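You operate a simulated robot arm through the tools that you are given. There is no shell and no other tool. Be economical: measure what you need, move in short steps, check, and stop when the job is done.

You are at the controls of a simulated two-armed robot. One attempt, no reset.

TASK
Take the striped towel from the navy runner of the bed and lay it out flat on the grey cover of the bed.

It is judged by the outcome, as a careful person would: the job done as asked, and still so three seconds after it is handed in. It fails if anything else is knocked over, pushed out of place, dropped, spilled or broken. A push-on lid holds only when it is set on centred and level and pressed home; a screw cap is set on level and turned clockwise until tight. Flat cloth is picked up by pressing the open fingertips on it (5 to 10 N) and closing them slowly along it; thin cloth reads only 2 to 8 mm in the jaws.

THE ROBOT
Two 6-joint arms with two-finger grippers on one trunk, on a base that drives. Base frame: it is fixed to the floor where the robot stands at the start and does not move with it; the origin is under the middle of the robot, x ahead of it, y to its left, z up; the surface under the hand at the start is at about z = 56.2. Units: cm, rad, N and s.
The left shoulder is at the start at [7, 17.6, 113.6], the right one opposite. With the tool pointing down near the work surface each hand reaches from about 40 to 72 cm from the robot's upright axis, wherever it stands, measured 20 degrees to its own side. Places, roughly: grey cover of the bed [100, 40, 60]. Payload 2.45 kg a hand.
The tool frame of a hand sits at the grasp point between the pads (the TCP): z along the fingers, y along the line on which they close. The tips reach 2.6 cm beyond it. Largest opening 9.6 cm; the body of the gripper starts 6.9 cm behind the TCP.
Orientation is that of the tool frame in the base frame, as a unit quaternion [w, x, y, z]. With the fingers straight down and closing along the base's y, the tool's x points along the base's -x, its y along +y and its z along -z.

THE INTERFACE
- The arms move only by the tool jog_arm. It takes "left_motion", "right_motion" or both (then of equal length, played together; a hand with none holds still); each is a list of rows, each a list of 7 numbers: the shift along the tool's x, y, z in mm, then the turn, a rotation vector about the tool's x, y, z in rad, then the gripper command, from -1 (fully open) to 1 (shut), values between in proportion. In form: [[x, y, z, ax, ay, az, fingers], ...]. A call has 1 to 20 rows; each row shifts and turns the commanded pose from where the row before left it, along the tool's axes as they then stand. Rows are played at 5 a second. More than 5 cm and 0.15 rad between two rows, or a gripper value outside its range, and nothing of the call is played. A pose out of reach is approached as far as the arm can. The call stops where the force on the tool passes 40 N (or 10 N more than at its start, if that is more) or the arm is blocked; 0.2 s more then pass. Each finger halts on what it meets, pressing with about 30 N; the grip force reading is that of the motor and also rises with nothing between the fingers. The clock runs only during rows and for 0.2 s after the last one: add rows that do not move to give the fingers time. The reply holds the time, the measured pose of the TCP, the force on the tool along the base axes, the opening and the grip force, in the units named above and with some noise, with the torque about the TCP (base axes, N m) and any sound that the robot's microphone picked up.
- Cameras (640 x 400 px; columns grow to the right, rows downward): "scene" is now at [11.85, 0.89, 143.35]; the picture's right is [0.04, -1.00, 0.00], its down [-0.87, -0.03, -0.50] and it looks along [0.50, 0.02, -0.87] (base axes); focal length 274 px, centre (320, 200). "left" rides on the left gripper at [8.2, -0.3, -9.8] in its tool frame; the picture's right is [0.04, 1.00, 0.00], its down [-0.73, 0.03, -0.68] and it looks along [-0.68, 0.03, 0.73] (tool axes); focal length 256 px, centre (320, 200). "right" rides on the right gripper at [8.2, 0.3, -9.8] in its tool frame; the picture's right is [-0.04, 1.00, 0.00], its down [-0.73, -0.03, -0.68] and it looks along [-0.68, -0.03, 0.73] (tool axes); focal length 256 px, centre (320, 200). There is no depth. A picture from a camera that has moved, and an enlarged one, comes with that camera's place and axes in the base frame and with its lens. The place of the scene camera against the robot may be out by one fixed shift of up to 1.8 cm in any direction.
- grab_frame(camera): a new picture of that camera. No time passes.
- lift_body(by): slides the trunk up (or, below 0, down) by that many cm; the arms and the scene camera ride with it, the base frame stays. It gives what a move gives, with no picture.
- base_move(legs): drives the robot by 1 to 6 legs, each [ahead, left, turn to the left] in cm, cm and rad, along the robot's own axes; the way and the turn of a leg run together, so that a leg with both is an arc; at most 150 cm and 3.142 rad a leg. The arms and the cameras ride along, it lands a little off, and it stops where it bumps. It gives what a move gives.
- pan_tilt(pan, tilt): turns the head with the scene camera to pan (to the left, within 1.501 rad either way) and tilt (down, from -0.506 to 1.204), counted from straight ahead of the robot. It gives what a move gives.
- close_up(camera, box): a new picture of the part [left, top, right, bottom] of that camera's present view, enlarged. No time passes.
- hand_in(): hands the job in; it is judged then, once.

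Go step by step. Nothing tells you exact positions but the pictures and the camera data: compare them with the known pose of the tool, close in by small moves and look again before you grip or let go. The budget is 120 turns and 100 pictures, counting those below and the enlarged ones. Unless the task says otherwise, let go and move clear before handing in, and close with one line.

The tools are called after "Request:" as name(argument=value, ...) on one line, values as JSON. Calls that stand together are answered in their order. jog_arm: Moves the arms, as the interface text tells. Its arguments: {"type":"object","properties":{"left_motion":{"type":"array"},"right_motion":{"type":"array"}},"required":[]} The other tools are called the same way: lift_body (by) slides the trunk up or down; base_move (legs) drives the base; pan_tilt (pan, tilt) turns the head that bears the scene camera; grab_frame (camera) takes a picture; close_up (camera, box) takes an enlarged picture of a part of a camera's view; hand_in () hands the job in.

At the start:

```text
t: 0.0
left_eef_pos: [38.46, 26.14, 83.6]
left_tcp_rot: [0.0, 0.0, 1.0, -0.001]
left_ft_force: [0.1, -0.4, -0.9]
left_torque: [0.01, -0.02, 0.0]
left_grip_width: 9.58
left_grasp_force: 0.1
right_eef_pos: [63.88, -8.26, 89.18]
right_tcp_rot: [0.0, 0.0, 1.0, 0.0]
right_ft_force: [0.7, 0.1, 0.9]
right_torque: [0.0, 0.0, -0.01]
right_grip_width: 9.62
right_grasp_force: 0.1
trunk travel left (down, up): [-62.0, 22.0]
robot x, y, heading: [-0.11, -0.27, -0.002]
head pan, tilt: [0.037, 1.047]
```

scene: 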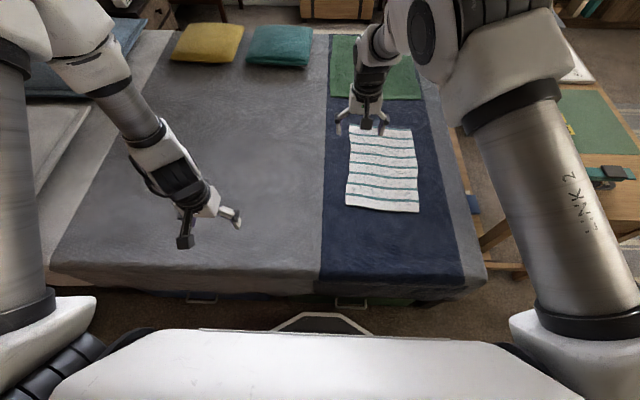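
right: 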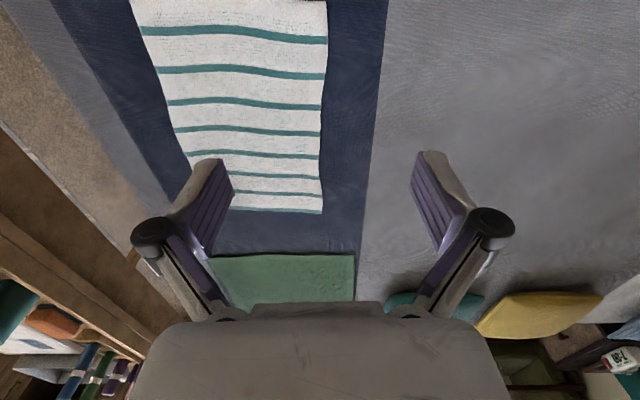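
left: 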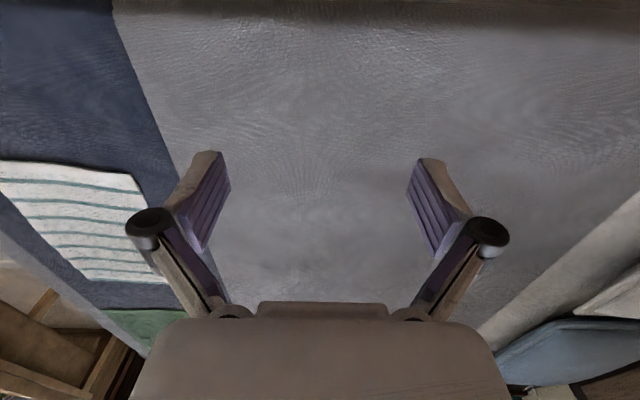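

The towel lies flat at about x 59–99, y −33 to −7. The grey cover starts at about y > 1. I plan to pinch both near corners, lift, drive left and lay it down. First I'll centre the robot on the towel.

Request:
base_move(legs=[[0, -20, 0]])

Request:
grab_frame(camera="scene")

```text
t: 1.6
left_eef_pos: [38.54, 6.06, 83.66]
left_tcp_rot: [0.001, 0.001, 1.0, -0.001]
left_ft_force: [0.8, -0.3, 0.5]
left_torque: [0.01, -0.01, -0.01]
left_grip_width: 9.58
left_grasp_force: 0.0
right_eef_pos: [63.93, -28.33, 89.09]
right_tcp_rot: [-0.001, 0.0, 1.0, 0.0]
right_ft_force: [0.8, 0.3, -0.7]
right_torque: [0.04, -0.01, 0.01]
right_grip_width: 9.6
right_grasp_force: 0.0
trunk travel left (down, up): [-62.0, 22.0]
robot x, y, heading: [0.07, -20.13, 0.002]
head pan, tilt: [0.037, 1.047]
```

```text
96 pictures are left
camera scene: at [11.85, -19.18, 143.35], right [0.04, -1.0, 0.0], down [-0.87, -0.03, -0.5], along [0.5, 0.02, -0.87], focal length 274 px, centre (320, 200)
```

scene: 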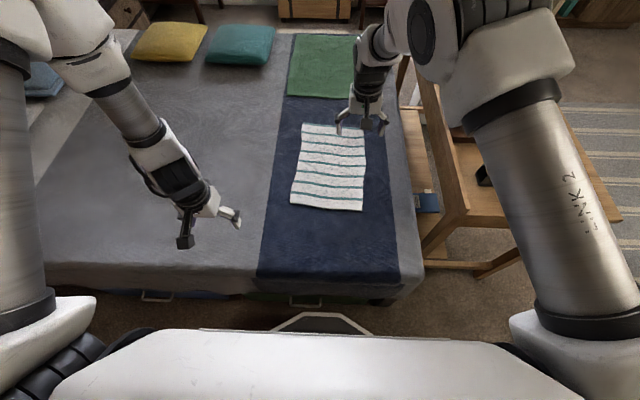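

Now I move both hands above the near corners, fingers part open.

Request:
jog_arm(left_motion=[[-33, -22, 20, 0, 0, 0, 0.2], [-33, -22, 20, 0, 0, 0, 0.2], [-33, -22, 20, 0, 0, 0, 0.2], [-33, -22, 20, 0, 0, 0, 0.2], [-33, -22, 20, 0, 0, 0, 0.2], [-33, -22, 20, 0, 0, 0, 0.2], [-33, -22, 20, 0, 0, 0, 0.2], [0, 0, 0, 0, 0, 0, 0.2]], right_motion=[[5.6, -1.7, 27, 0, 0, 0, 0.2], [5.6, -1.7, 27, 0, 0, 0, 0.2], [5.6, -1.7, 27, 0, 0, 0, 0.2], [5.6, -1.7, 27, 0, 0, 0, 0.2], [5.6, -1.7, 27, 0, 0, 0, 0.2], [5.6, -1.7, 27, 0, 0, 0, 0.2], [5.6, -1.7, 27, 0, 0, 0, 0.2], [0, 0, 0, 0, 0, 0, 0.2]])

Request:
grab_frame(camera="left")

Request:
grab_frame(camera="right")

```text
t: 3.4
left_eef_pos: [55.92, -3.88, 72.75]
left_tcp_rot: [0.015, 0.009, 1.0, -0.025]
left_ft_force: [-0.3, 0.1, 0.2]
left_torque: [0.02, 0.01, -0.02]
left_grip_width: 3.82
left_grasp_force: 0.0
left hand out of reach, approached as far as the arm can: row 1, 2, 3, 6, 7
right_eef_pos: [59.87, -29.74, 70.48]
right_tcp_rot: [0.0, 0.0, 1.0, 0.0]
right_ft_force: [-0.6, 0.0, -0.3]
right_torque: [-0.01, -0.04, 0.01]
right_grip_width: 3.84
right_grasp_force: 0.1
trunk travel left (down, up): [-62.0, 22.0]
robot x, y, heading: [-0.14, -19.89, 0.003]
head pan, tilt: [0.037, 1.047]
```

```text
95 pictures are left
camera left: at [47.36, -3.42, 82.26], right [-0.02, 1.0, -0.05], down [0.71, 0.05, 0.7], along [0.7, -0.02, -0.71], focal length 256 px, centre (320, 200)
```

left: 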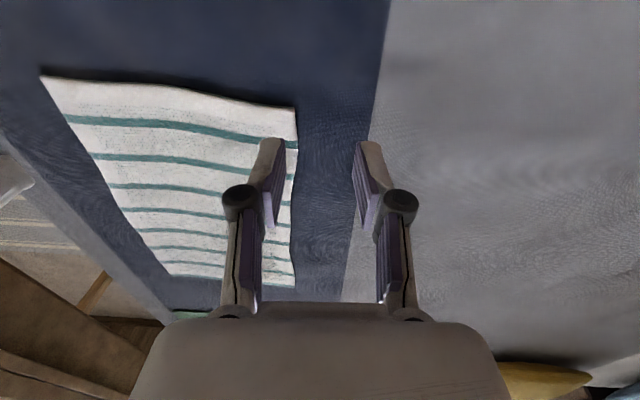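

```text
94 pictures are left
camera right: at [51.72, -29.22, 80.28], right [0.04, 1.0, 0.0], down [0.73, -0.03, 0.68], along [0.68, -0.03, -0.73], focal length 256 px, centre (320, 200)
```

right: 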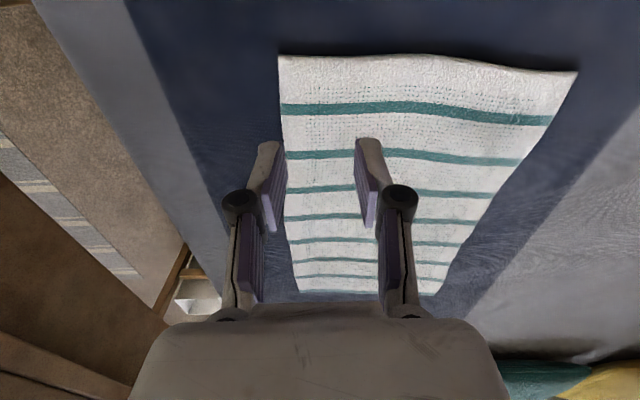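

The towel's near corners are at about (59.6, −7.3) and (57.4, −33). The left hand fell short, so I try it again in smaller steps.

Request:
jog_arm(left_motion=[[-14, -15, 5, 0, 0, 0, 0.2], [-14, -15, 5, 0, 0, 0, 0.2], [-14, -15, 5, 0, 0, 0, 0.2], [-14, -14, 5, 0, 0, 0, 0.2], [0, 0, 0, 0, 0, 0, 0.2], [0, 0, 0, 0, 0, 0, 0.2]])

```text
t: 4.8
left_eef_pos: [59.13, -4.44, 71.08]
left_tcp_rot: [0.01, 0.019, 0.999, -0.035]
left_ft_force: [-0.3, -0.7, 0.1]
left_torque: [-0.01, 0.02, 0.0]
left_grip_width: 3.88
left_grasp_force: 0.0
left hand out of reach, approached as far as the arm can: row 1, 2, 3, 4
right_eef_pos: [59.96, -29.58, 70.37]
right_tcp_rot: [0.0, 0.0, 1.0, 0.0]
right_ft_force: [-0.4, 0.3, 0.5]
right_torque: [0.0, -0.02, -0.02]
right_grip_width: 3.83
right_grasp_force: 0.2
trunk travel left (down, up): [-62.0, 22.0]
robot x, y, heading: [-0.07, -19.85, -0.0]
head pan, tilt: [0.037, 1.047]
```

The left arm seems limited at about 15 cm to its own side here. I shift the base 7 cm further right to give it room.

Request:
base_move(legs=[[0, -7, 0]])

```text
t: 5.8
left_eef_pos: [59.24, -11.43, 70.98]
left_tcp_rot: [0.01, 0.02, 0.999, -0.034]
left_ft_force: [0.4, -0.2, 0.2]
left_torque: [0.02, -0.02, 0.02]
left_grip_width: 3.85
left_grasp_force: 0.0
right_eef_pos: [59.92, -36.5, 70.31]
right_tcp_rot: [0.0, 0.0, 1.0, 0.001]
right_ft_force: [0.6, -1.0, 0.0]
right_torque: [0.04, 0.03, 0.01]
right_grip_width: 3.84
right_grasp_force: 0.0
trunk travel left (down, up): [-62.0, 22.0]
robot x, y, heading: [-0.06, -26.84, 0.0]
head pan, tilt: [0.037, 1.047]
```

Request:
jog_arm(left_motion=[[-8, 10, 0, 0, 0, 0, 0.2], [-8, 10, 0, -0.034, 0.01, -0.02, 0.2], [0, 0, 0, -0.034, 0.01, -0.02, 0.2], [0, 0, 30, 0, 0, 0, 0.2], [0, 0, 30, 0, 0, 0, 0.2], [0, 0, 20, 0, 0, 0, 0.2], [0, 0, 0, 0, 0, 0, 0.2]], right_motion=[[2, 20, 0, 0, 0, 0, 0.2], [2, 20, 0, 0, 0, 0, 0.2], [2, 20, 0, 0, 0, 0, 0.2], [0, 0, 30, 0, 0, 0, 0.2], [0, 0, 30, 0, 0, 0, 0.2], [0, 0, 18, 0, 0, 0, 0.2], [0, 0, 0, 0, 0, 0, 0.2]])

Request:
grab_frame(camera="left")

Request:
grab_frame(camera="right")

```text
t: 7.4
left_eef_pos: [57.4, -11.85, 63.72]
left_tcp_rot: [0.012, 0.017, 0.999, -0.039]
left_ft_force: [0.3, -0.3, 0.1]
left_torque: [0.0, -0.01, 0.0]
left_grip_width: 3.84
left_grasp_force: 0.2
left hand out of reach, approached as far as the arm can: row 1, 2, 3, 4, 5, 6
right_eef_pos: [59.5, -30.78, 62.54]
right_tcp_rot: [0.0, 0.0, 1.0, 0.0]
right_ft_force: [-0.7, 0.5, -0.7]
right_torque: [-0.01, 0.0, 0.0]
right_grip_width: 3.84
right_grasp_force: 0.1
right hand out of reach, approached as far as the arm can: row 3
trunk travel left (down, up): [-62.0, 22.0]
robot x, y, heading: [0.2, -27.01, -0.004]
head pan, tilt: [0.037, 1.047]
```

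```text
93 pictures are left
camera left: at [48.89, -11.05, 73.25], right [-0.01, 1.0, -0.08], down [0.72, 0.06, 0.69], along [0.69, -0.05, -0.72], focal length 256 px, centre (320, 200)
```

left: 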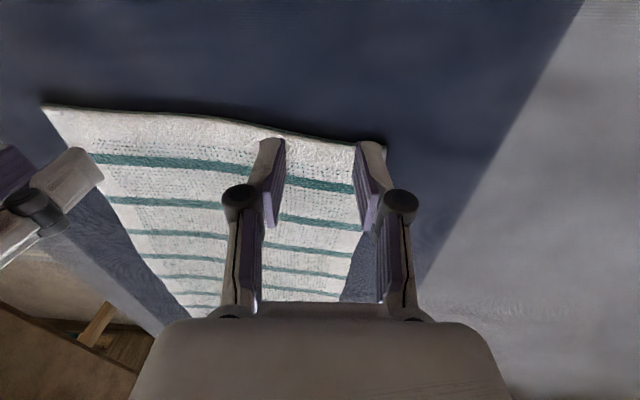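

```text
92 pictures are left
camera right: at [51.43, -30.31, 72.44], right [0.04, 1.0, 0.0], down [0.73, -0.03, 0.68], along [0.68, -0.03, -0.73], focal length 256 px, centre (320, 200)
```

right: 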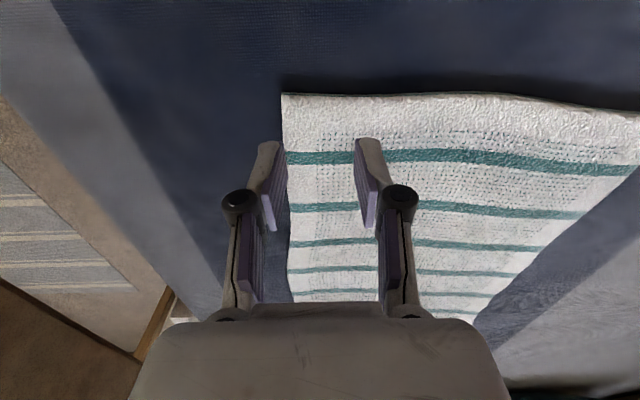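

The left arm is at its limits when reaching down. I'll raise the hands relative to the trunk and lower the trunk, to improve the reach geometry.

Request:
jog_arm(left_motion=[[0, 0, -30, 0, 0, 0, 0.2], [0, 0, -30, 0, 0, 0, 0.2], [0, 0, -30, 0, 0, 0, 0.2], [0, 0, -30, 0, 0, 0, 0.2], [-10, 10, 0, -0.03, 0.01, -0.02, 0.2], [-10, 10, 0, -0.03, 0.01, -0.02, 0.2], [-10, 0, 0, 0, 0, 0, 0.2], [0, 0, 0, 0, 0, 0, 0.2]], right_motion=[[0, 0, -30, 0, 0, 0, 0.2], [0, 0, -30, 0, 0, 0, 0.2], [0, 0, -30, 0, 0, 0, 0.2], [0, 0, -30, 0, 0, 0, 0.2], [0, 0, 0, 0, 0, 0, 0.2], [0, 0, 0, 0, 0, 0, 0.2], [0, 0, 0, 0, 0, 0, 0.2], [0, 0, 0, 0, 0, 0, 0.2]])

Request:
grab_frame(camera="scene")

```text
t: 9.2
left_eef_pos: [58.26, -9.78, 75.82]
left_tcp_rot: [0.007, 0.009, 1.0, -0.028]
left_ft_force: [0.2, -0.5, -0.2]
left_torque: [-0.02, -0.03, 0.01]
left_grip_width: 3.83
left_grasp_force: 0.0
left hand out of reach, approached as far as the arm can: row 5, 6
right_eef_pos: [60.17, -31.47, 74.33]
right_tcp_rot: [0.0, 0.0, 1.0, 0.0]
right_ft_force: [0.0, 0.5, 0.5]
right_torque: [0.01, -0.03, 0.0]
right_grip_width: 3.84
right_grasp_force: 0.1
right hand out of reach, approached as far as the arm can: row 3, 4
trunk travel left (down, up): [-62.0, 22.0]
robot x, y, heading: [0.57, -26.59, -0.006]
head pan, tilt: [0.037, 1.047]
```

```text
91 pictures are left
camera scene: at [11.86, -26.0, 143.35], right [0.04, -1.0, 0.0], down [-0.87, -0.03, -0.5], along [0.5, 0.02, -0.87], focal length 274 px, centre (320, 200)
```

scene: 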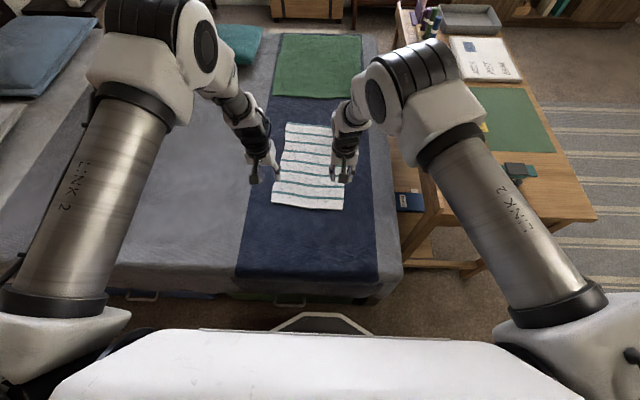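

Request:
lift_body(by=-10)

Request:
jog_arm(left_motion=[[-9, 0, 0, -0.02, 0, -0.01, 0.2], [-9, 0, 0, -0.02, 0, 0, 0.2], [-9, 0, 0, 0, 0, 0, 0.2], [0, 0, 0, 0, 0, 0, 0.2]])

```text
t: 10.5
left_eef_pos: [58.26, -9.75, 65.76]
left_tcp_rot: [0.008, 0.009, 1.0, -0.028]
left_ft_force: [0.6, 0.2, -0.1]
left_torque: [0.0, 0.02, 0.02]
left_grip_width: 3.85
left_grasp_force: 0.0
right_eef_pos: [60.03, -31.5, 64.35]
right_tcp_rot: [0.0, 0.0, 1.0, 0.0]
right_ft_force: [0.0, -0.3, 0.5]
right_torque: [-0.01, -0.01, -0.03]
right_grip_width: 3.86
right_grasp_force: 0.1
trunk travel left (down, up): [-52.0, 32.0]
robot x, y, heading: [0.14, -26.65, 0.005]
head pan, tilt: [0.037, 1.047]
```

```text
t: 11.5
left_eef_pos: [58.35, -9.78, 65.84]
left_tcp_rot: [0.007, 0.009, 1.0, -0.028]
left_ft_force: [-0.1, 0.0, 0.5]
left_torque: [0.02, 0.0, 0.0]
left_grip_width: 3.82
left_grasp_force: 0.0
left hand out of reach, approached as far as the arm can: row 1, 2, 3
right_eef_pos: [60.06, -31.32, 64.4]
right_tcp_rot: [0.0, 0.0, 1.0, 0.0]
right_ft_force: [0.3, -0.2, 0.6]
right_torque: [-0.01, 0.01, -0.01]
right_grip_width: 3.85
right_grasp_force: 0.0
trunk travel left (down, up): [-52.0, 32.0]
robot x, y, heading: [0.03, -26.85, 0.002]
head pan, tilt: [0.037, 1.047]
```

Request:
base_move(legs=[[2.7, 0, 0]])

Request:
jog_arm(right_motion=[[10, 4, 0, 0, 0, 0, 0.2], [10, 4, 0, 0, 0, 0, 0.2], [8, 0, 0, 0, 0, 0, 0.2], [0, 0, 0, 0, 0, 0, 0.2]])

Request:
grab_frame(camera="left")

Request:
grab_frame(camera="right")

```text
t: 12.4
left_eef_pos: [60.98, -9.68, 65.8]
left_tcp_rot: [0.007, 0.008, 1.0, -0.028]
left_ft_force: [0.8, 0.6, 0.1]
left_torque: [0.0, -0.01, 0.02]
left_grip_width: 3.84
left_grasp_force: 0.0
right_eef_pos: [62.86, -31.39, 64.25]
right_tcp_rot: [-0.001, -0.001, 1.0, 0.0]
right_ft_force: [0.4, 0.1, 0.1]
right_torque: [0.05, 0.03, 0.01]
right_grip_width: 3.83
right_grasp_force: 0.0
trunk travel left (down, up): [-52.0, 32.0]
robot x, y, heading: [2.68, -26.83, -0.006]
head pan, tilt: [0.037, 1.047]
```

```text
t: 13.4
left_eef_pos: [60.97, -9.55, 65.79]
left_tcp_rot: [0.007, 0.008, 1.0, -0.028]
left_ft_force: [0.8, -0.8, -0.5]
left_torque: [-0.03, 0.0, -0.01]
left_grip_width: 3.86
left_grasp_force: 0.0
right_eef_pos: [61.29, -32.29, 64.0]
right_tcp_rot: [-0.001, -0.001, 1.0, 0.001]
right_ft_force: [0.9, 0.4, 0.0]
right_torque: [-0.01, 0.01, -0.02]
right_grip_width: 3.84
right_grasp_force: 0.0
right hand out of reach, approached as far as the arm can: row 1, 2, 3
trunk travel left (down, up): [-52.0, 32.0]
robot x, y, heading: [2.9, -27.15, 0.001]
head pan, tilt: [0.037, 1.047]
```

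```text
90 pictures are left
camera left: at [52.58, -9.21, 75.37], right [-0.02, 1.0, -0.06], down [0.72, 0.06, 0.69], along [0.69, -0.02, -0.72], focal length 256 px, centre (320, 200)
```

left: 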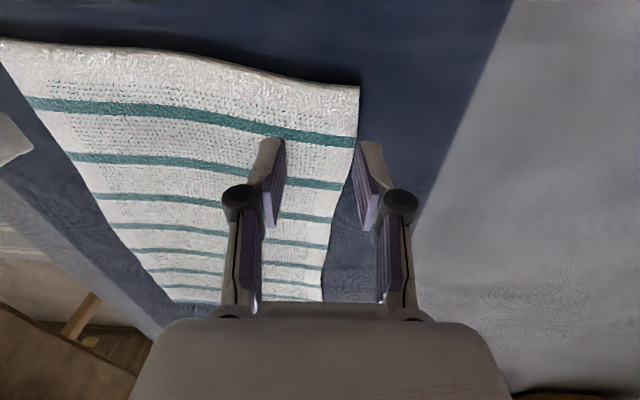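

```text
89 pictures are left
camera right: at [53.17, -31.99, 73.79], right [0.04, 1.0, 0.0], down [0.73, -0.03, 0.68], along [0.68, -0.02, -0.74], focal length 256 px, centre (320, 200)
```

right: 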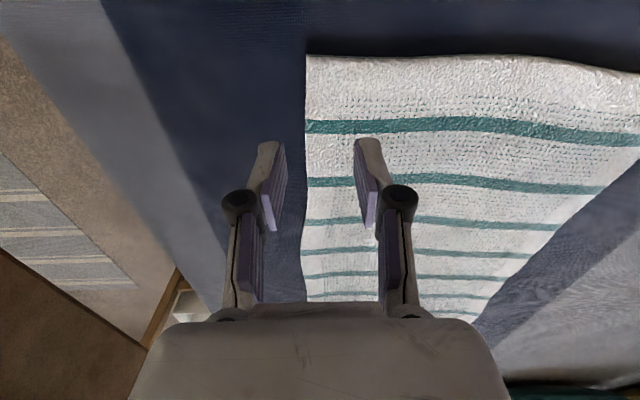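

The wrist yaw seems to be what limits inward reach. I'll yaw each hand inward a little and retry.

Request:
jog_arm(left_motion=[[0, 0, 0, 0, 0, 0.1, 0.2], [0, 0, 0, 0, 0, 0.1, 0.2], [0, 0, 0, 0, 0, 0.1, 0.2], [0, -4, 0, 0, 0, 0, 0.2], [0, -4, 0, 0, 0, 0, 0.2], [0, 0, 0, 0, 0, 0, 0.2]], right_motion=[[0, 0, 0, 0, 0, -0.1, 0.2], [0, 0, 0, 0, 0, -0.1, 0.2], [0, 0, 0, 0, 0, -0.1, 0.2], [0, 8, 0, 0, 0, 0, 0.2], [0, 8, 0, 0, 0, 0, 0.2], [0, 0, 0, 0, 0, 0, 0.2]])

```text
t: 14.8
left_eef_pos: [60.6, -10.51, 65.73]
left_tcp_rot: [0.011, 0.158, 0.987, -0.027]
left_ft_force: [0.9, 0.3, -0.1]
left_torque: [0.01, -0.03, -0.02]
left_grip_width: 3.86
left_grasp_force: 0.1
right_eef_pos: [61.77, -31.94, 63.54]
right_tcp_rot: [-0.001, -0.149, 0.989, 0.001]
right_ft_force: [0.3, -0.1, -0.3]
right_torque: [0.04, 0.04, 0.02]
right_grip_width: 3.85
right_grasp_force: 0.1
right hand out of reach, approached as far as the arm can: row 4, 5
trunk travel left (down, up): [-52.0, 32.0]
robot x, y, heading: [2.76, -26.68, -0.001]
head pan, tilt: [0.037, 1.047]
```

Request:
base_move(legs=[[0, 1.6, 0]])

Request:
jog_arm(left_motion=[[0, -8, 0, 0.02, 0, 0, 0.2], [0, -5, 0, 0, 0, 0, 0.2], [0, 0, 10, 0, 0, 0, 0.2], [0, 0, 0, 0, 0, 0, 0.2]], right_motion=[[10, 0, 0, 0, 0, 0, 0.2], [5, 0, 0, 0, 0, 0, 0.2], [0, 0, 0, 0, 0, 0, 0.2], [0, 0, 0, 0, 0, 0, 0.2]])

Request:
grab_frame(camera="left")

Request:
grab_frame(camera="right")

```text
t: 15.5
left_eef_pos: [60.74, -8.92, 65.92]
left_tcp_rot: [0.011, 0.157, 0.987, -0.026]
left_ft_force: [-0.4, 0.3, -0.9]
left_torque: [0.02, -0.01, 0.0]
left_grip_width: 3.85
left_grasp_force: 0.1
right_eef_pos: [61.69, -30.34, 63.65]
right_tcp_rot: [-0.001, -0.149, 0.989, 0.001]
right_ft_force: [0.0, -0.4, 1.0]
right_torque: [-0.01, 0.02, -0.02]
right_grip_width: 3.85
right_grasp_force: 0.0
trunk travel left (down, up): [-52.0, 32.0]
robot x, y, heading: [2.59, -25.16, 0.001]
head pan, tilt: [0.037, 1.047]
```

```text
t: 16.5
left_eef_pos: [60.37, -10.1, 64.98]
left_tcp_rot: [0.011, 0.158, 0.987, -0.036]
left_ft_force: [-1.1, 0.2, 0.2]
left_torque: [0.0, 0.05, 0.03]
left_grip_width: 3.83
left_grasp_force: 0.0
right_eef_pos: [60.42, -31.22, 63.46]
right_tcp_rot: [-0.001, -0.15, 0.989, 0.002]
right_ft_force: [-0.1, -0.6, -0.1]
right_torque: [0.01, 0.01, -0.01]
right_grip_width: 3.81
right_grasp_force: 0.1
right hand out of reach, approached as far as the arm can: row 2
trunk travel left (down, up): [-52.0, 32.0]
robot x, y, heading: [2.7, -25.14, -0.001]
head pan, tilt: [0.037, 1.047]
```

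```text
88 pictures are left
camera left: at [52.28, -7.12, 74.38], right [0.27, 0.96, -0.07], down [0.7, -0.15, 0.7], along [0.66, -0.24, -0.71], focal length 256 px, centre (320, 200)
```

left: 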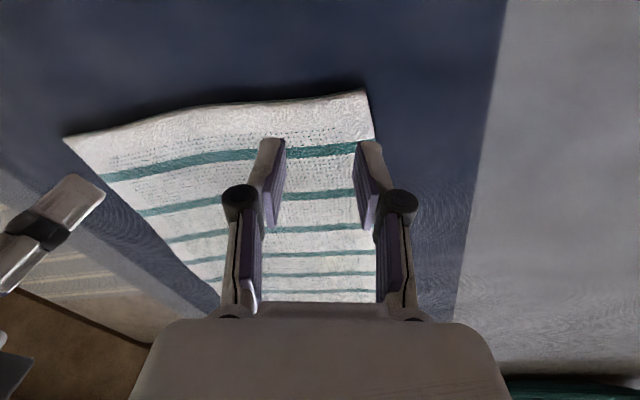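

```text
87 pictures are left
camera right: at [52.6, -33.26, 73.34], right [-0.26, 0.97, 0.0], down [0.71, 0.19, 0.68], along [0.65, 0.18, -0.74], focal length 256 px, centre (320, 200)
```

right: 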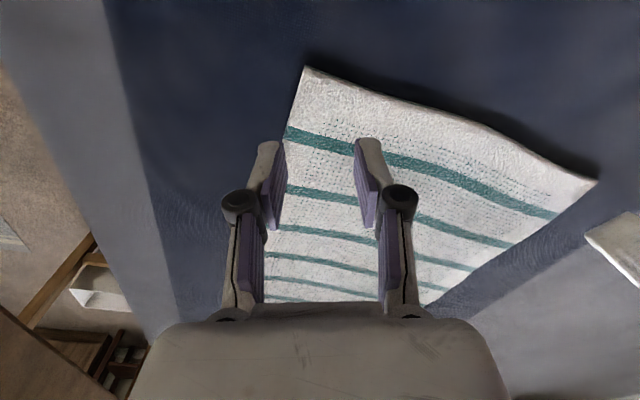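

Request:
base_move(legs=[[0, 1.0, 0]])

Request:
jog_arm(left_motion=[[0, -5, 0, -0.035, 0, 0, 0.5], [0, -5, 0, -0.035, 0, 0, 0.5], [0, 0, 15, 0, 0, 0, 0.5], [0, 0, 20, 0, 0, 0, 0.5], [0, 0, 0, 0, 0, 0, 0.5]], right_motion=[[0, 0, 0, 0, 0, 0, 0.5], [0, 0, 0, 0, 0, 0, 0.5], [0, 0, 10, 0, 0, 0, 0.5], [0, 0, 10, 0, 0, 0, 0.5], [0, 0, 0, 0, 0, 0, 0.5]])

Request:
grab_frame(camera="left")

Request:
grab_frame(camera="right")

```text
t: 17.3
left_eef_pos: [60.33, -9.17, 64.82]
left_tcp_rot: [0.01, 0.157, 0.987, -0.036]
left_ft_force: [-0.1, 0.2, -0.8]
left_torque: [-0.02, 0.01, 0.05]
left_grip_width: 3.86
left_grasp_force: 0.0
right_eef_pos: [60.44, -30.19, 63.41]
right_tcp_rot: [-0.001, -0.149, 0.989, 0.002]
right_ft_force: [0.0, -0.4, 0.6]
right_torque: [0.0, 0.04, -0.03]
right_grip_width: 3.83
right_grasp_force: 0.0
trunk travel left (down, up): [-52.0, 32.0]
robot x, y, heading: [2.77, -24.37, 0.004]
head pan, tilt: [0.037, 1.047]
```

```text
t: 18.5
left_eef_pos: [58.95, -10.62, 61.92]
left_tcp_rot: [0.018, 0.157, 0.987, -0.006]
left_ft_force: [0.0, -0.4, 0.1]
left_torque: [0.01, -0.01, 0.01]
left_grip_width: 2.4
left_grasp_force: 0.1
left hand out of reach, approached as far as the arm can: row 3, 4
right_eef_pos: [60.34, -30.27, 61.49]
right_tcp_rot: [0.0, -0.15, 0.989, 0.003]
right_ft_force: [0.1, -0.2, -0.1]
right_torque: [0.02, 0.0, -0.03]
right_grip_width: 2.43
right_grasp_force: 0.0
trunk travel left (down, up): [-52.0, 32.0]
robot x, y, heading: [2.64, -24.51, 0.005]
head pan, tilt: [0.037, 1.047]
```

```text
86 pictures are left
camera left: at [50.7, -8.01, 71.33], right [0.27, 0.96, -0.01], down [0.68, -0.19, 0.71], along [0.68, -0.2, -0.71], focal length 256 px, centre (320, 200)
```

left: 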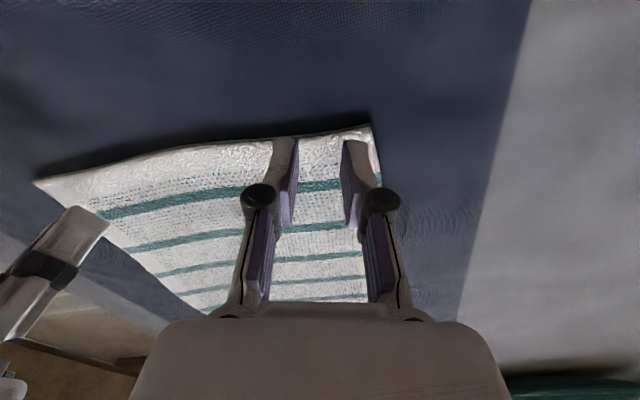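

```text
85 pictures are left
camera right: at [52.56, -32.23, 71.35], right [-0.26, 0.97, 0.0], down [0.71, 0.19, 0.68], along [0.65, 0.18, -0.74], focal length 256 px, centre (320, 200)
```

right: 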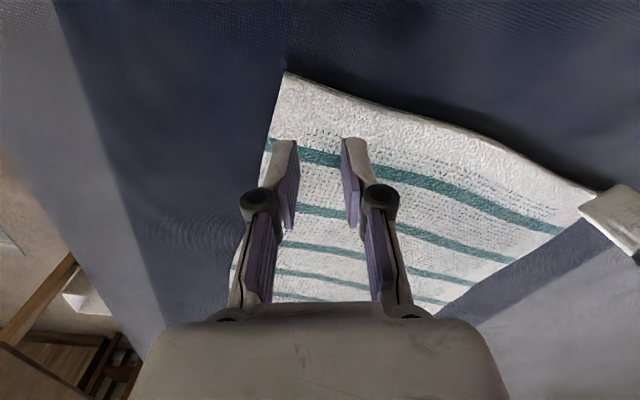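

The left fingertips need to be about 1.5 cm further in, so I nudge the base forward. I'll then descend using the trunk.

Request:
base_move(legs=[[1.6, 0, 0]])

Request:
jog_arm(right_motion=[[8, 0, -4, 0, 0, 0, 0.5], [0, 0, 0, 0, 0, 0, 0.5]])

Request:
lift_body(by=-1.8)

Request:
grab_frame(camera="left")

Request:
grab_frame(camera="right")

```text
t: 19.2
left_eef_pos: [58.97, -10.52, 61.92]
left_tcp_rot: [0.018, 0.157, 0.987, -0.005]
left_ft_force: [-0.1, 0.3, 0.5]
left_torque: [-0.02, -0.01, -0.01]
left_grip_width: 2.41
left_grasp_force: 0.1
right_eef_pos: [60.48, -30.11, 61.48]
right_tcp_rot: [-0.001, -0.15, 0.989, 0.002]
right_ft_force: [-0.7, 0.4, 0.7]
right_torque: [-0.01, -0.03, -0.01]
right_grip_width: 2.41
right_grasp_force: 0.2
trunk travel left (down, up): [-52.0, 32.0]
robot x, y, heading: [2.64, -23.96, 0.003]
head pan, tilt: [0.037, 1.047]
stopped in leg 1: the robot was blocked; the commanded pose is now the measured one
```

```text
t: 19.8
left_eef_pos: [59.17, -10.54, 61.81]
left_tcp_rot: [0.018, 0.157, 0.987, -0.005]
left_ft_force: [-0.1, 0.3, -0.6]
left_torque: [0.0, 0.04, 0.01]
left_grip_width: 2.37
left_grasp_force: 0.1
right_eef_pos: [59.67, -30.42, 61.85]
right_tcp_rot: [-0.002, -0.15, 0.989, 0.003]
right_ft_force: [-0.5, 0.2, 0.2]
right_torque: [0.01, 0.0, 0.04]
right_grip_width: 2.39
right_grasp_force: 0.0
trunk travel left (down, up): [-52.0, 32.0]
robot x, y, heading: [2.79, -24.11, -0.002]
head pan, tilt: [0.037, 1.047]
```

```text
t: 20.4
left_eef_pos: [59.01, -10.48, 60.16]
left_tcp_rot: [0.019, 0.158, 0.987, -0.006]
left_ft_force: [-0.7, -1.0, -0.5]
left_torque: [0.02, 0.01, 0.01]
left_grip_width: 2.41
left_grasp_force: 0.1
right_eef_pos: [59.55, -30.37, 60.09]
right_tcp_rot: [-0.001, -0.149, 0.989, 0.002]
right_ft_force: [-1.4, -0.2, 0.6]
right_torque: [0.03, -0.05, -0.04]
right_grip_width: 2.41
right_grasp_force: 0.1
trunk travel left (down, up): [-50.2, 33.8]
robot x, y, heading: [2.58, -23.99, 0.0]
head pan, tilt: [0.037, 1.047]
```

```text
84 pictures are left
camera left: at [50.68, -8.0, 69.55], right [0.27, 0.96, -0.01], down [0.68, -0.19, 0.71], along [0.68, -0.2, -0.71], focal length 256 px, centre (320, 200)
```

left: 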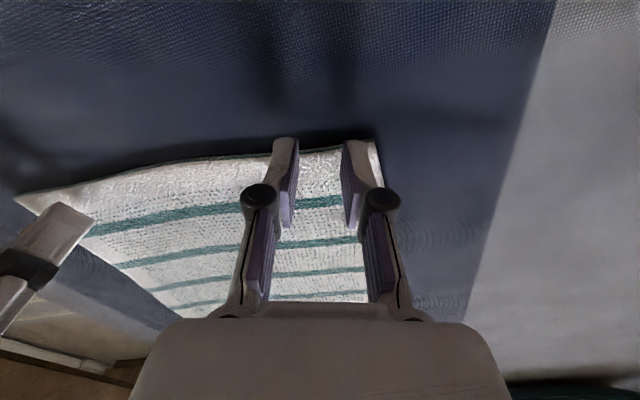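

```text
83 pictures are left
camera right: at [51.73, -32.48, 69.94], right [-0.26, 0.97, 0.0], down [0.71, 0.19, 0.68], along [0.65, 0.18, -0.74], focal length 256 px, centre (320, 200)
```

right: 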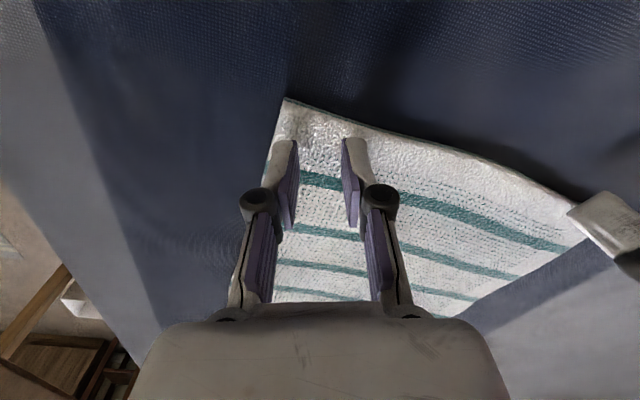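

The base is blocked by the bed, so I use more yaw on the left hand to gain forward reach.

Request:
jog_arm(left_motion=[[0, 0, -8, 0, 0, 0, 0.5], [0, 0, 0, 0, -0.05, 0.1, 0.5], [0, 0, 0, 0, -0.05, 0.1, 0.5], [-5, 3, 0, 0, 0, 0, 0.5], [-5, 2, 0, 0, 0, 0, 0.5], [-4, 2, 0, 0, 0, 0, 0.5], [0, 0, 0, 0, 0, 0, 0.5]])

```text
t: 22.0
left_eef_pos: [60.66, -10.59, 61.03]
left_tcp_rot: [0.068, 0.255, 0.964, -0.011]
left_ft_force: [-0.7, -0.2, -0.3]
left_torque: [-0.02, 0.01, 0.03]
left_grip_width: 2.4
left_grasp_force: 0.1
right_eef_pos: [59.58, -30.31, 60.04]
right_tcp_rot: [0.0, -0.149, 0.989, 0.002]
right_ft_force: [-0.2, 0.2, -0.2]
right_torque: [0.0, 0.02, 0.01]
right_grip_width: 2.39
right_grasp_force: 0.0
trunk travel left (down, up): [-50.2, 33.8]
robot x, y, heading: [2.99, -24.21, 0.002]
head pan, tilt: [0.037, 1.047]
```

Request:
jog_arm(left_motion=[[0, 0, 4, 0, 0.03, 0, 0.5], [0, 0, 4, 0, 0.03, 0, 0.5], [0, 0, 0, 0, 0, 0, 0.5]])

Request:
lift_body(by=-0.6)

```text
t: 22.8
left_eef_pos: [60.69, -10.57, 60.37]
left_tcp_rot: [0.038, 0.255, 0.966, -0.004]
left_ft_force: [-0.4, 0.7, -0.1]
left_torque: [-0.01, 0.02, -0.02]
left_grip_width: 2.39
left_grasp_force: 0.1
right_eef_pos: [59.69, -30.48, 60.01]
right_tcp_rot: [-0.001, -0.149, 0.989, 0.002]
right_ft_force: [0.9, 0.4, -0.4]
right_torque: [0.0, 0.03, -0.01]
right_grip_width: 2.4
right_grasp_force: 0.1
trunk travel left (down, up): [-50.2, 33.8]
robot x, y, heading: [2.59, -24.27, 0.004]
head pan, tilt: [0.037, 1.047]
```

```text
t: 23.4
left_eef_pos: [60.64, -10.48, 59.88]
left_tcp_rot: [0.038, 0.254, 0.966, -0.003]
left_ft_force: [0.5, 0.5, -0.2]
left_torque: [-0.01, 0.06, 0.01]
left_grip_width: 2.4
left_grasp_force: 0.0
right_eef_pos: [59.63, -30.38, 59.31]
right_tcp_rot: [-0.001, -0.149, 0.989, 0.002]
right_ft_force: [-0.2, -0.3, 0.7]
right_torque: [0.0, 0.0, -0.01]
right_grip_width: 2.41
right_grasp_force: 0.1
trunk travel left (down, up): [-49.6, 34.4]
robot x, y, heading: [3.0, -24.15, -0.0]
head pan, tilt: [0.037, 1.047]
```

Request:
jog_arm(left_motion=[[0, 0, 3, 0, 0, 0, 0.5], [0, 0, 3, 0, 0, 0, 0.5]], right_motion=[[0, 0, 1.5, 0, 0, 0, 0.5], [0, 0, 1.5, 0, 0, 0, 0.5]])

```text
t: 24.0
left_eef_pos: [60.57, -10.56, 59.21]
left_tcp_rot: [0.039, 0.256, 0.966, -0.003]
left_ft_force: [-0.3, 0.6, 3.6]
left_torque: [0.03, 0.06, -0.01]
left_grip_width: 2.36
left_grasp_force: 0.0
right_eef_pos: [59.55, -30.3, 59.21]
right_tcp_rot: [0.0, -0.15, 0.989, 0.003]
right_ft_force: [1.0, -0.8, 4.3]
right_torque: [0.01, -0.04, 0.07]
right_grip_width: 2.41
right_grasp_force: 0.1
trunk travel left (down, up): [-49.6, 34.4]
robot x, y, heading: [3.02, -24.07, -0.0]
head pan, tilt: [0.037, 1.047]
```

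Both tips are touching with about 4 N. I press to about 8 N and close slowly.

Request:
jog_arm(left_motion=[[0, 0, 2, 0, 0, 0, 0.5], [0, 0, 0, 0, 0, 0, 0.55], [0, 0, 0, 0, 0, 0, 0.62], [0, 0, 0, 0, 0, 0, 0.69], [0, 0, 0, 0, 0, 0, 0.76], [0, 0, 0, 0, 0, 0, 0.83], [0, 0, 0, 0, 0, 0, 0.9], [0, 0, 0, 0, 0, 0, 1], [0, 0, 0, 0, 0, 0, 1], [0, 0, 0, 0, 0, 0, 1]], right_motion=[[0, 0, 2, 0, 0, 0, 0.5], [0, 0, 0, 0, 0, 0, 0.55], [0, 0, 0, 0, 0, 0, 0.62], [0, 0, 0, 0, 0, 0, 0.69], [0, 0, 0, 0, 0, 0, 0.76], [0, 0, 0, 0, 0, 0, 0.83], [0, 0, 0, 0, 0, 0, 0.9], [0, 0, 0, 0, 0, 0, 1], [0, 0, 0, 0, 0, 0, 1], [0, 0, 0, 0, 0, 0, 1]])

Request:
grab_frame(camera="left")

Request:
grab_frame(camera="right")

```text
t: 26.2
left_eef_pos: [60.6, -10.57, 59.14]
left_tcp_rot: [0.04, 0.255, 0.966, -0.005]
left_ft_force: [-1.7, 0.2, 6.0]
left_torque: [-0.01, 0.08, -0.02]
left_grip_width: 0.0
left_grasp_force: 28.9
right_eef_pos: [59.47, -30.37, 59.04]
right_tcp_rot: [0.0, -0.149, 0.989, 0.001]
right_ft_force: [-2.4, -2.2, 7.7]
right_torque: [-0.05, 0.05, -0.04]
right_grip_width: 0.0
right_grasp_force: 28.6
trunk travel left (down, up): [-49.6, 34.4]
robot x, y, heading: [2.61, -24.21, 0.007]
head pan, tilt: [0.037, 1.047]
```

```text
82 pictures are left
camera left: at [52.51, -6.44, 68.1], right [0.46, 0.89, 0.01], down [0.6, -0.32, 0.74], along [0.66, -0.33, -0.68], focal length 256 px, centre (320, 200)
```

left: 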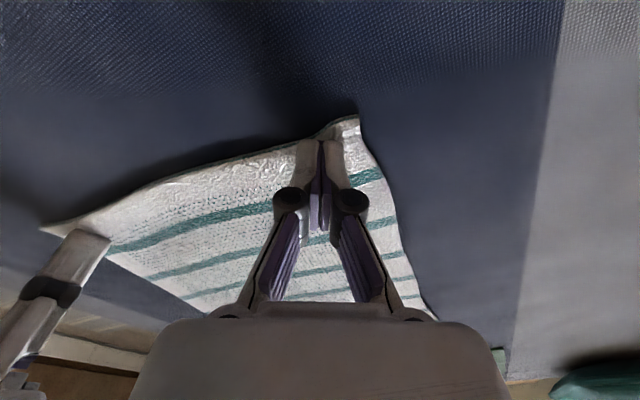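

```text
81 pictures are left
camera right: at [51.63, -32.47, 68.91], right [-0.26, 0.97, 0.0], down [0.71, 0.19, 0.68], along [0.65, 0.18, -0.73], focal length 256 px, centre (320, 200)
```

right: 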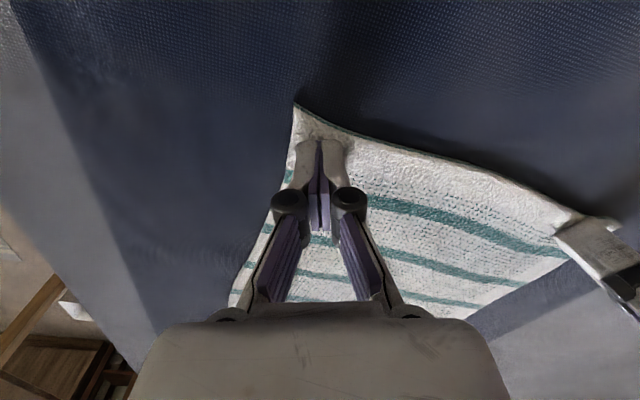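

The jaws closed empty (0.0). I retry with a wider opening, a firmer press and a slower close.

Request:
jog_arm(left_motion=[[0, 0, -12, 0, 0, 0, 1], [0, 0, 0, 0, 0, 0, 0.29], [0, 0, 0, 0, 0, 0, 0.29], [0, 0, 8, 0, 0, 0, 0.29], [0, 0, 3, 0, 0, 0, 0.29], [0, 0, 2, 0, 0, 0, 0.29]], right_motion=[[0, 2, -12, 0, 0, 0, 1], [0, 2, 0, 0, 0, 0, 0.29], [0, 0, 0, 0, 0, 0, 0.29], [0, 0, 8, 0, 0, 0, 0.29], [0, 0, 3, 0, 0, 0, 0.29], [0, 0, 2, 0, 0, 0, 0.29]])

Request:
grab_frame(camera="left")

Request:
grab_frame(camera="right")

```text
t: 27.6
left_eef_pos: [60.72, -10.67, 59.09]
left_tcp_rot: [0.042, 0.255, 0.966, -0.005]
left_ft_force: [1.8, -0.1, 8.2]
left_torque: [0.04, 0.02, 0.04]
left_grip_width: 3.51
left_grasp_force: 0.7
right_eef_pos: [59.67, -30.48, 59.08]
right_tcp_rot: [0.002, -0.15, 0.989, 0.002]
right_ft_force: [-0.8, 1.4, 23.6]
right_torque: [0.13, 0.01, 0.0]
right_grip_width: 3.45
right_grasp_force: 8.9
right hand out of reach, approached as far as the arm can: row 2
trunk travel left (down, up): [-49.6, 34.4]
robot x, y, heading: [2.49, -23.94, 0.001]
head pan, tilt: [0.037, 1.047]
```

```text
80 pictures are left
camera left: at [52.56, -6.43, 68.11], right [0.46, 0.89, 0.01], down [0.6, -0.31, 0.74], along [0.66, -0.33, -0.67], focal length 256 px, centre (320, 200)
```

left: 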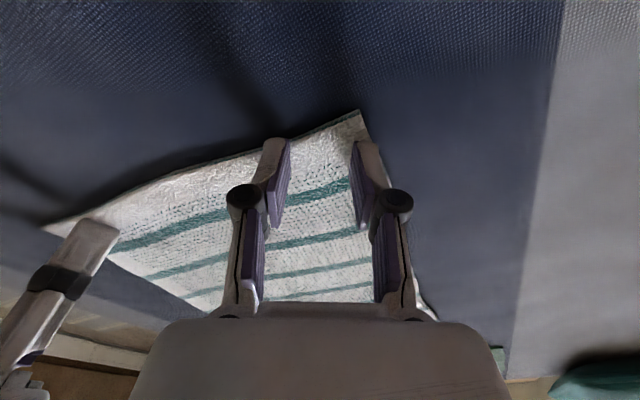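

```text
79 pictures are left
camera right: at [51.81, -32.49, 68.86], right [-0.26, 0.97, 0.0], down [0.71, 0.19, 0.68], along [0.66, 0.18, -0.73], focal length 256 px, centre (320, 200)
```

right: 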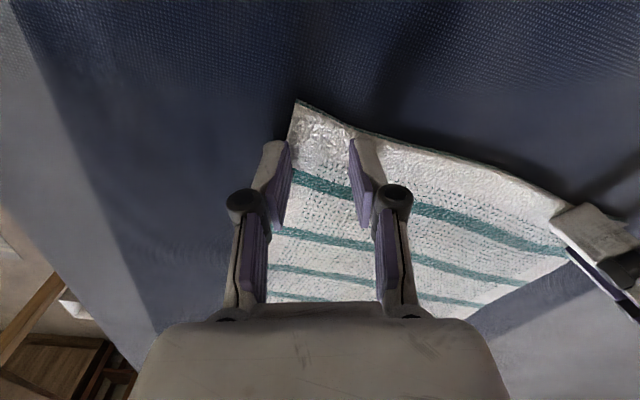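

Request:
jog_arm(left_motion=[[0, 0, -10, 0, 0, 0, 0.29], [0, 0, 0, 0, 0, 0, 0.29]], right_motion=[[0, 0, -14, 0, 0, 0, 0.29], [0, 0, 0, 0, 0, 0, 0.29]])

Request:
base_move(legs=[[0, 0.9, 0]])

Request:
jog_arm(left_motion=[[-3.2, -5.7, 0, 0, 0, 0, 0.29], [-3.2, -5.7, 0, 0, 0, 0, 0.29], [0, 0, 6, 0, 0, 0, 0.29], [0, 0, 0, 0, 0, 0, 0.29]], right_motion=[[0, 0, 0, 0, 0, 0, 0.29], [0, 0, 0, 0, 0, 0, 0.29], [0, 0, 6, 0, 0, 0, 0.29], [0, 0, 0, 0, 0, 0, 0.29]])

```text
t: 28.2
left_eef_pos: [60.62, -10.43, 59.69]
left_tcp_rot: [0.039, 0.255, 0.966, -0.005]
left_ft_force: [0.2, 0.0, -0.4]
left_torque: [-0.02, 0.01, 0.0]
left_grip_width: 3.41
left_grasp_force: 0.0
right_eef_pos: [59.77, -30.45, 60.23]
right_tcp_rot: [-0.001, -0.15, 0.989, 0.003]
right_ft_force: [0.4, 0.2, -0.3]
right_torque: [0.02, 0.03, 0.02]
right_grip_width: 3.39
right_grasp_force: 0.1
trunk travel left (down, up): [-49.6, 34.4]
robot x, y, heading: [2.69, -24.09, 0.001]
head pan, tilt: [0.037, 1.047]
```

```text
t: 29.1
left_eef_pos: [60.47, -9.92, 60.0]
left_tcp_rot: [0.039, 0.256, 0.966, -0.004]
left_ft_force: [0.0, 0.5, -0.4]
left_torque: [0.0, 0.02, 0.0]
left_grip_width: 3.43
left_grasp_force: 0.0
right_eef_pos: [59.56, -29.83, 60.12]
right_tcp_rot: [-0.001, -0.148, 0.989, 0.003]
right_ft_force: [-0.1, -0.9, -0.1]
right_torque: [0.01, 0.02, 0.0]
right_grip_width: 3.4
right_grasp_force: 0.0
trunk travel left (down, up): [-49.6, 34.4]
robot x, y, heading: [2.33, -23.63, -0.004]
head pan, tilt: [0.037, 1.047]
stopped in leg 1: the robot was blocked; the commanded pose is now the measured one
```

```text
t: 30.1
left_eef_pos: [60.74, -11.27, 59.37]
left_tcp_rot: [0.039, 0.256, 0.966, -0.004]
left_ft_force: [-0.4, 0.3, -0.8]
left_torque: [0.0, -0.04, -0.02]
left_grip_width: 3.4
left_grasp_force: 0.0
right_eef_pos: [59.51, -29.88, 59.45]
right_tcp_rot: [-0.001, -0.149, 0.989, 0.003]
right_ft_force: [-0.1, -0.7, 0.0]
right_torque: [0.0, -0.03, 0.01]
right_grip_width: 3.39
right_grasp_force: 0.0
trunk travel left (down, up): [-49.6, 34.4]
robot x, y, heading: [2.68, -23.32, 0.002]
head pan, tilt: [0.037, 1.047]
```

Request:
jog_arm(left_motion=[[0, 0, 3, 0, 0, 0, 0.29], [0, 0, 3, 0, 0, 0, 0.29]], right_motion=[[0, 0, 2, 0, 0, 0, 0.29], [0, 0, 2, 0, 0, 0, 0.29]])

Request:
grab_frame(camera="right")

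```text
t: 30.7
left_eef_pos: [60.67, -11.17, 59.03]
left_tcp_rot: [0.042, 0.256, 0.966, -0.004]
left_ft_force: [-3.1, 2.7, 29.1]
left_torque: [0.12, 0.2, 0.01]
left_grip_width: 3.51
left_grasp_force: 10.0
right_eef_pos: [59.33, -29.78, 59.29]
right_tcp_rot: [0.0, -0.149, 0.989, 0.003]
right_ft_force: [-0.4, 0.6, -0.4]
right_torque: [0.0, 0.02, 0.04]
right_grip_width: 3.4
right_grasp_force: 0.1
trunk travel left (down, up): [-49.6, 34.4]
robot x, y, heading: [2.43, -23.7, -0.003]
head pan, tilt: [0.037, 1.047]
```

```text
78 pictures are left
camera right: at [51.53, -31.93, 69.22], right [-0.26, 0.97, 0.0], down [0.71, 0.18, 0.68], along [0.66, 0.18, -0.73], focal length 256 px, centre (320, 200)
```

right: 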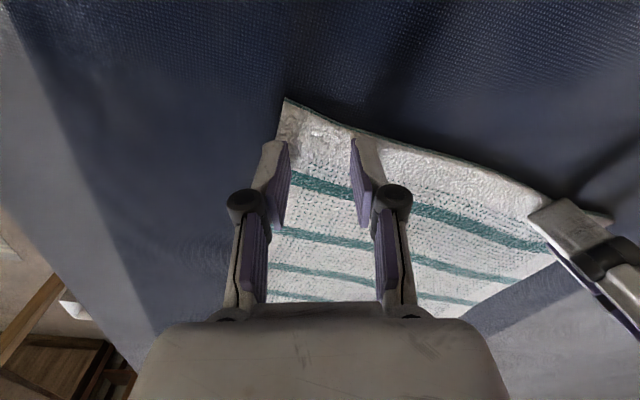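

Request:
jog_arm(left_motion=[[0, 0, -2.5, 0, 0, 0, 0.29], [0, 0, 0, 0, 0, 0, 0.29]], right_motion=[[0, 0, 2, 0, 0, 0, 0.29], [0, 0, 0, 0, 0, 0, 0.29]])

```text
t: 31.3
left_eef_pos: [60.59, -11.32, 59.06]
left_tcp_rot: [0.039, 0.256, 0.966, -0.004]
left_ft_force: [2.1, -0.3, 12.4]
left_torque: [0.07, -0.06, -0.05]
left_grip_width: 3.33
left_grasp_force: 8.1
right_eef_pos: [59.39, -29.85, 58.95]
right_tcp_rot: [0.0, -0.149, 0.989, 0.002]
right_ft_force: [-2.7, -1.4, 9.0]
right_torque: [0.04, 0.16, 0.03]
right_grip_width: 3.51
right_grasp_force: 0.8
trunk travel left (down, up): [-49.6, 34.4]
robot x, y, heading: [2.58, -23.18, -0.003]
head pan, tilt: [0.037, 1.047]
```

Request:
jog_arm(left_motion=[[0, 0, -0.6, 0, 0, 0, 0.34], [0, 0, 0, 0, 0, 0, 0.39], [0, 0, 0, 0, 0, 0, 0.44], [0, 0, 0, 0, 0, 0, 0.49], [0, 0, 0, 0, 0, 0, 0.54], [0, 0, 0, 0, 0, 0, 0.59], [0, 0, 0, 0, 0, 0, 0.64], [0, 0, 0, 0, 0, 0, 0.69], [0, 0, 0, 0, 0, 0, 0.74], [0, 0, 0, 0, 0, 0, 0.79], [0, 0, 0, 0, 0, 0, 0.84], [0, 0, 0, 0, 0, 0, 0.89], [0, 0, 0, 0, 0, 0, 0.94], [0, 0, 0, 0, 0, 0, 1], [0, 0, 0, 0, 0, 0, 1]], right_motion=[[0, 0, 0, 0, 0, 0, 0.34], [0, 0, 0, 0, 0, 0, 0.39], [0, 0, 0, 0, 0, 0, 0.44], [0, 0, 0, 0, 0, 0, 0.49], [0, 0, 0, 0, 0, 0, 0.54], [0, 0, 0, 0, 0, 0, 0.59], [0, 0, 0, 0, 0, 0, 0.64], [0, 0, 0, 0, 0, 0, 0.69], [0, 0, 0, 0, 0, 0, 0.74], [0, 0, 0, 0, 0, 0, 0.79], [0, 0, 0, 0, 0, 0, 0.84], [0, 0, 0, 0, 0, 0, 0.89], [0, 0, 0, 0, 0, 0, 0.94], [0, 0, 0, 0, 0, 0, 1], [0, 0, 0, 0, 0, 0, 1]])

Request:
grab_frame(camera="left")

Request:
grab_frame(camera="right")

```text
t: 34.5
left_eef_pos: [60.57, -11.25, 59.17]
left_tcp_rot: [0.039, 0.255, 0.966, -0.004]
left_ft_force: [0.8, -0.8, 2.7]
left_torque: [-0.03, 0.04, -0.01]
left_grip_width: 0.0
left_grasp_force: 28.8
right_eef_pos: [59.35, -29.8, 59.1]
right_tcp_rot: [-0.001, -0.149, 0.989, 0.002]
right_ft_force: [-0.9, 2.4, 14.8]
right_torque: [0.06, 0.05, 0.01]
right_grip_width: 0.5
right_grasp_force: 29.3
trunk travel left (down, up): [-49.6, 34.4]
robot x, y, heading: [2.45, -23.56, -0.006]
head pan, tilt: [0.037, 1.047]
```

```text
77 pictures are left
camera left: at [52.45, -7.16, 68.22], right [0.46, 0.89, 0.01], down [0.6, -0.32, 0.73], along [0.66, -0.33, -0.68], focal length 256 px, centre (320, 200)
```

left: 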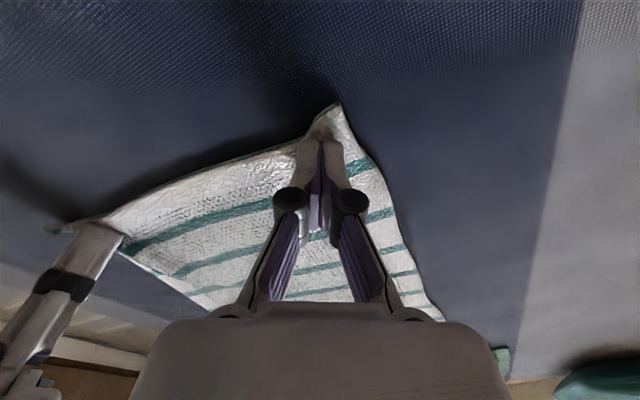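

```text
76 pictures are left
camera right: at [51.56, -31.9, 68.95], right [-0.26, 0.97, 0.0], down [0.71, 0.19, 0.68], along [0.66, 0.18, -0.73], focal length 256 px, centre (320, 200)
```

right: 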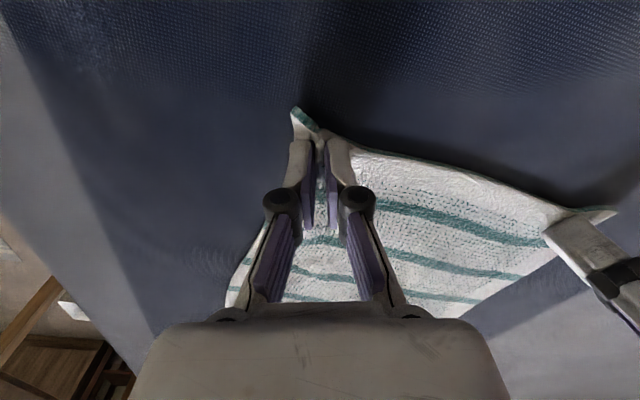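

The right hand holds the cloth (5 mm). The left slipped, so I redo the left alone, pressing a bit more during the close.

Request:
jog_arm(left_motion=[[0, 0, -8, 0, 0, 0, 1], [0, 0, 0, 0, 0, 0, 0.25], [0, 0, 0, 0, 0, 0, 0.25], [0, 0, 5, 0, 0, 0, 0.25], [0, 0, 3, 0, 0, 0, 0.25], [0, 0, 0, 0, 0, 0, 0.25]])

Request:
grab_frame(camera="left")

```text
t: 35.9
left_eef_pos: [60.48, -11.24, 59.24]
left_tcp_rot: [0.04, 0.256, 0.966, -0.004]
left_ft_force: [-0.7, -0.3, 2.2]
left_torque: [-0.05, 0.06, 0.01]
left_grip_width: 3.64
left_grasp_force: 0.2
right_eef_pos: [59.42, -29.88, 59.12]
right_tcp_rot: [0.001, -0.148, 0.989, 0.001]
right_ft_force: [-2.0, 2.0, 11.9]
right_torque: [0.04, 0.04, 0.0]
right_grip_width: 0.49
right_grasp_force: 29.8
trunk travel left (down, up): [-49.6, 34.4]
robot x, y, heading: [2.4, -23.63, -0.004]
head pan, tilt: [0.037, 1.047]
```

```text
75 pictures are left
camera left: at [52.47, -7.11, 68.25], right [0.46, 0.89, 0.01], down [0.6, -0.32, 0.74], along [0.66, -0.33, -0.68], focal length 256 px, centre (320, 200)
```

left: 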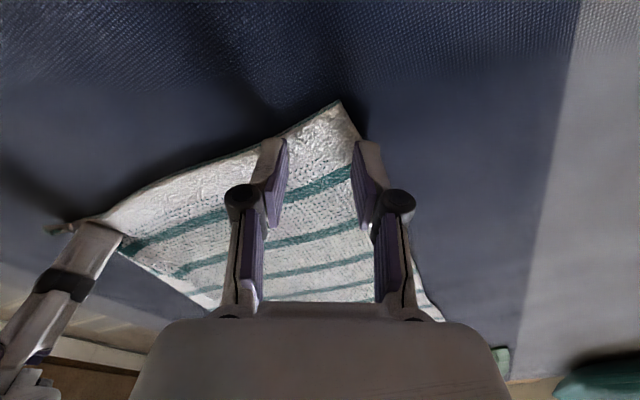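

Request:
jog_arm(left_motion=[[0, 0, -8, 0, 0, 0, 0.29], [-6, -6, 0, 0, 0, 0, 0.29], [0, -3, 0, 0, 0, 0, 0.29], [0, 0, 5, 0, 0, 0, 0.29], [0, 0, 4, 0, 0, 0, 0.29], [0, 0, 0, 0, 0, 0, 0.29]])

```text
t: 37.3
left_eef_pos: [60.71, -12.3, 59.25]
left_tcp_rot: [0.04, 0.257, 0.966, -0.005]
left_ft_force: [-2.8, 1.4, 10.6]
left_torque: [-0.01, 0.19, -0.04]
left_grip_width: 3.23
left_grasp_force: 0.0
right_eef_pos: [59.29, -29.81, 59.05]
right_tcp_rot: [0.0, -0.149, 0.989, 0.002]
right_ft_force: [1.5, 1.3, 6.0]
right_torque: [0.05, -0.06, -0.02]
right_grip_width: 0.51
right_grasp_force: 29.9
trunk travel left (down, up): [-49.6, 34.4]
robot x, y, heading: [2.56, -23.66, -0.008]
head pan, tilt: [0.037, 1.047]
```

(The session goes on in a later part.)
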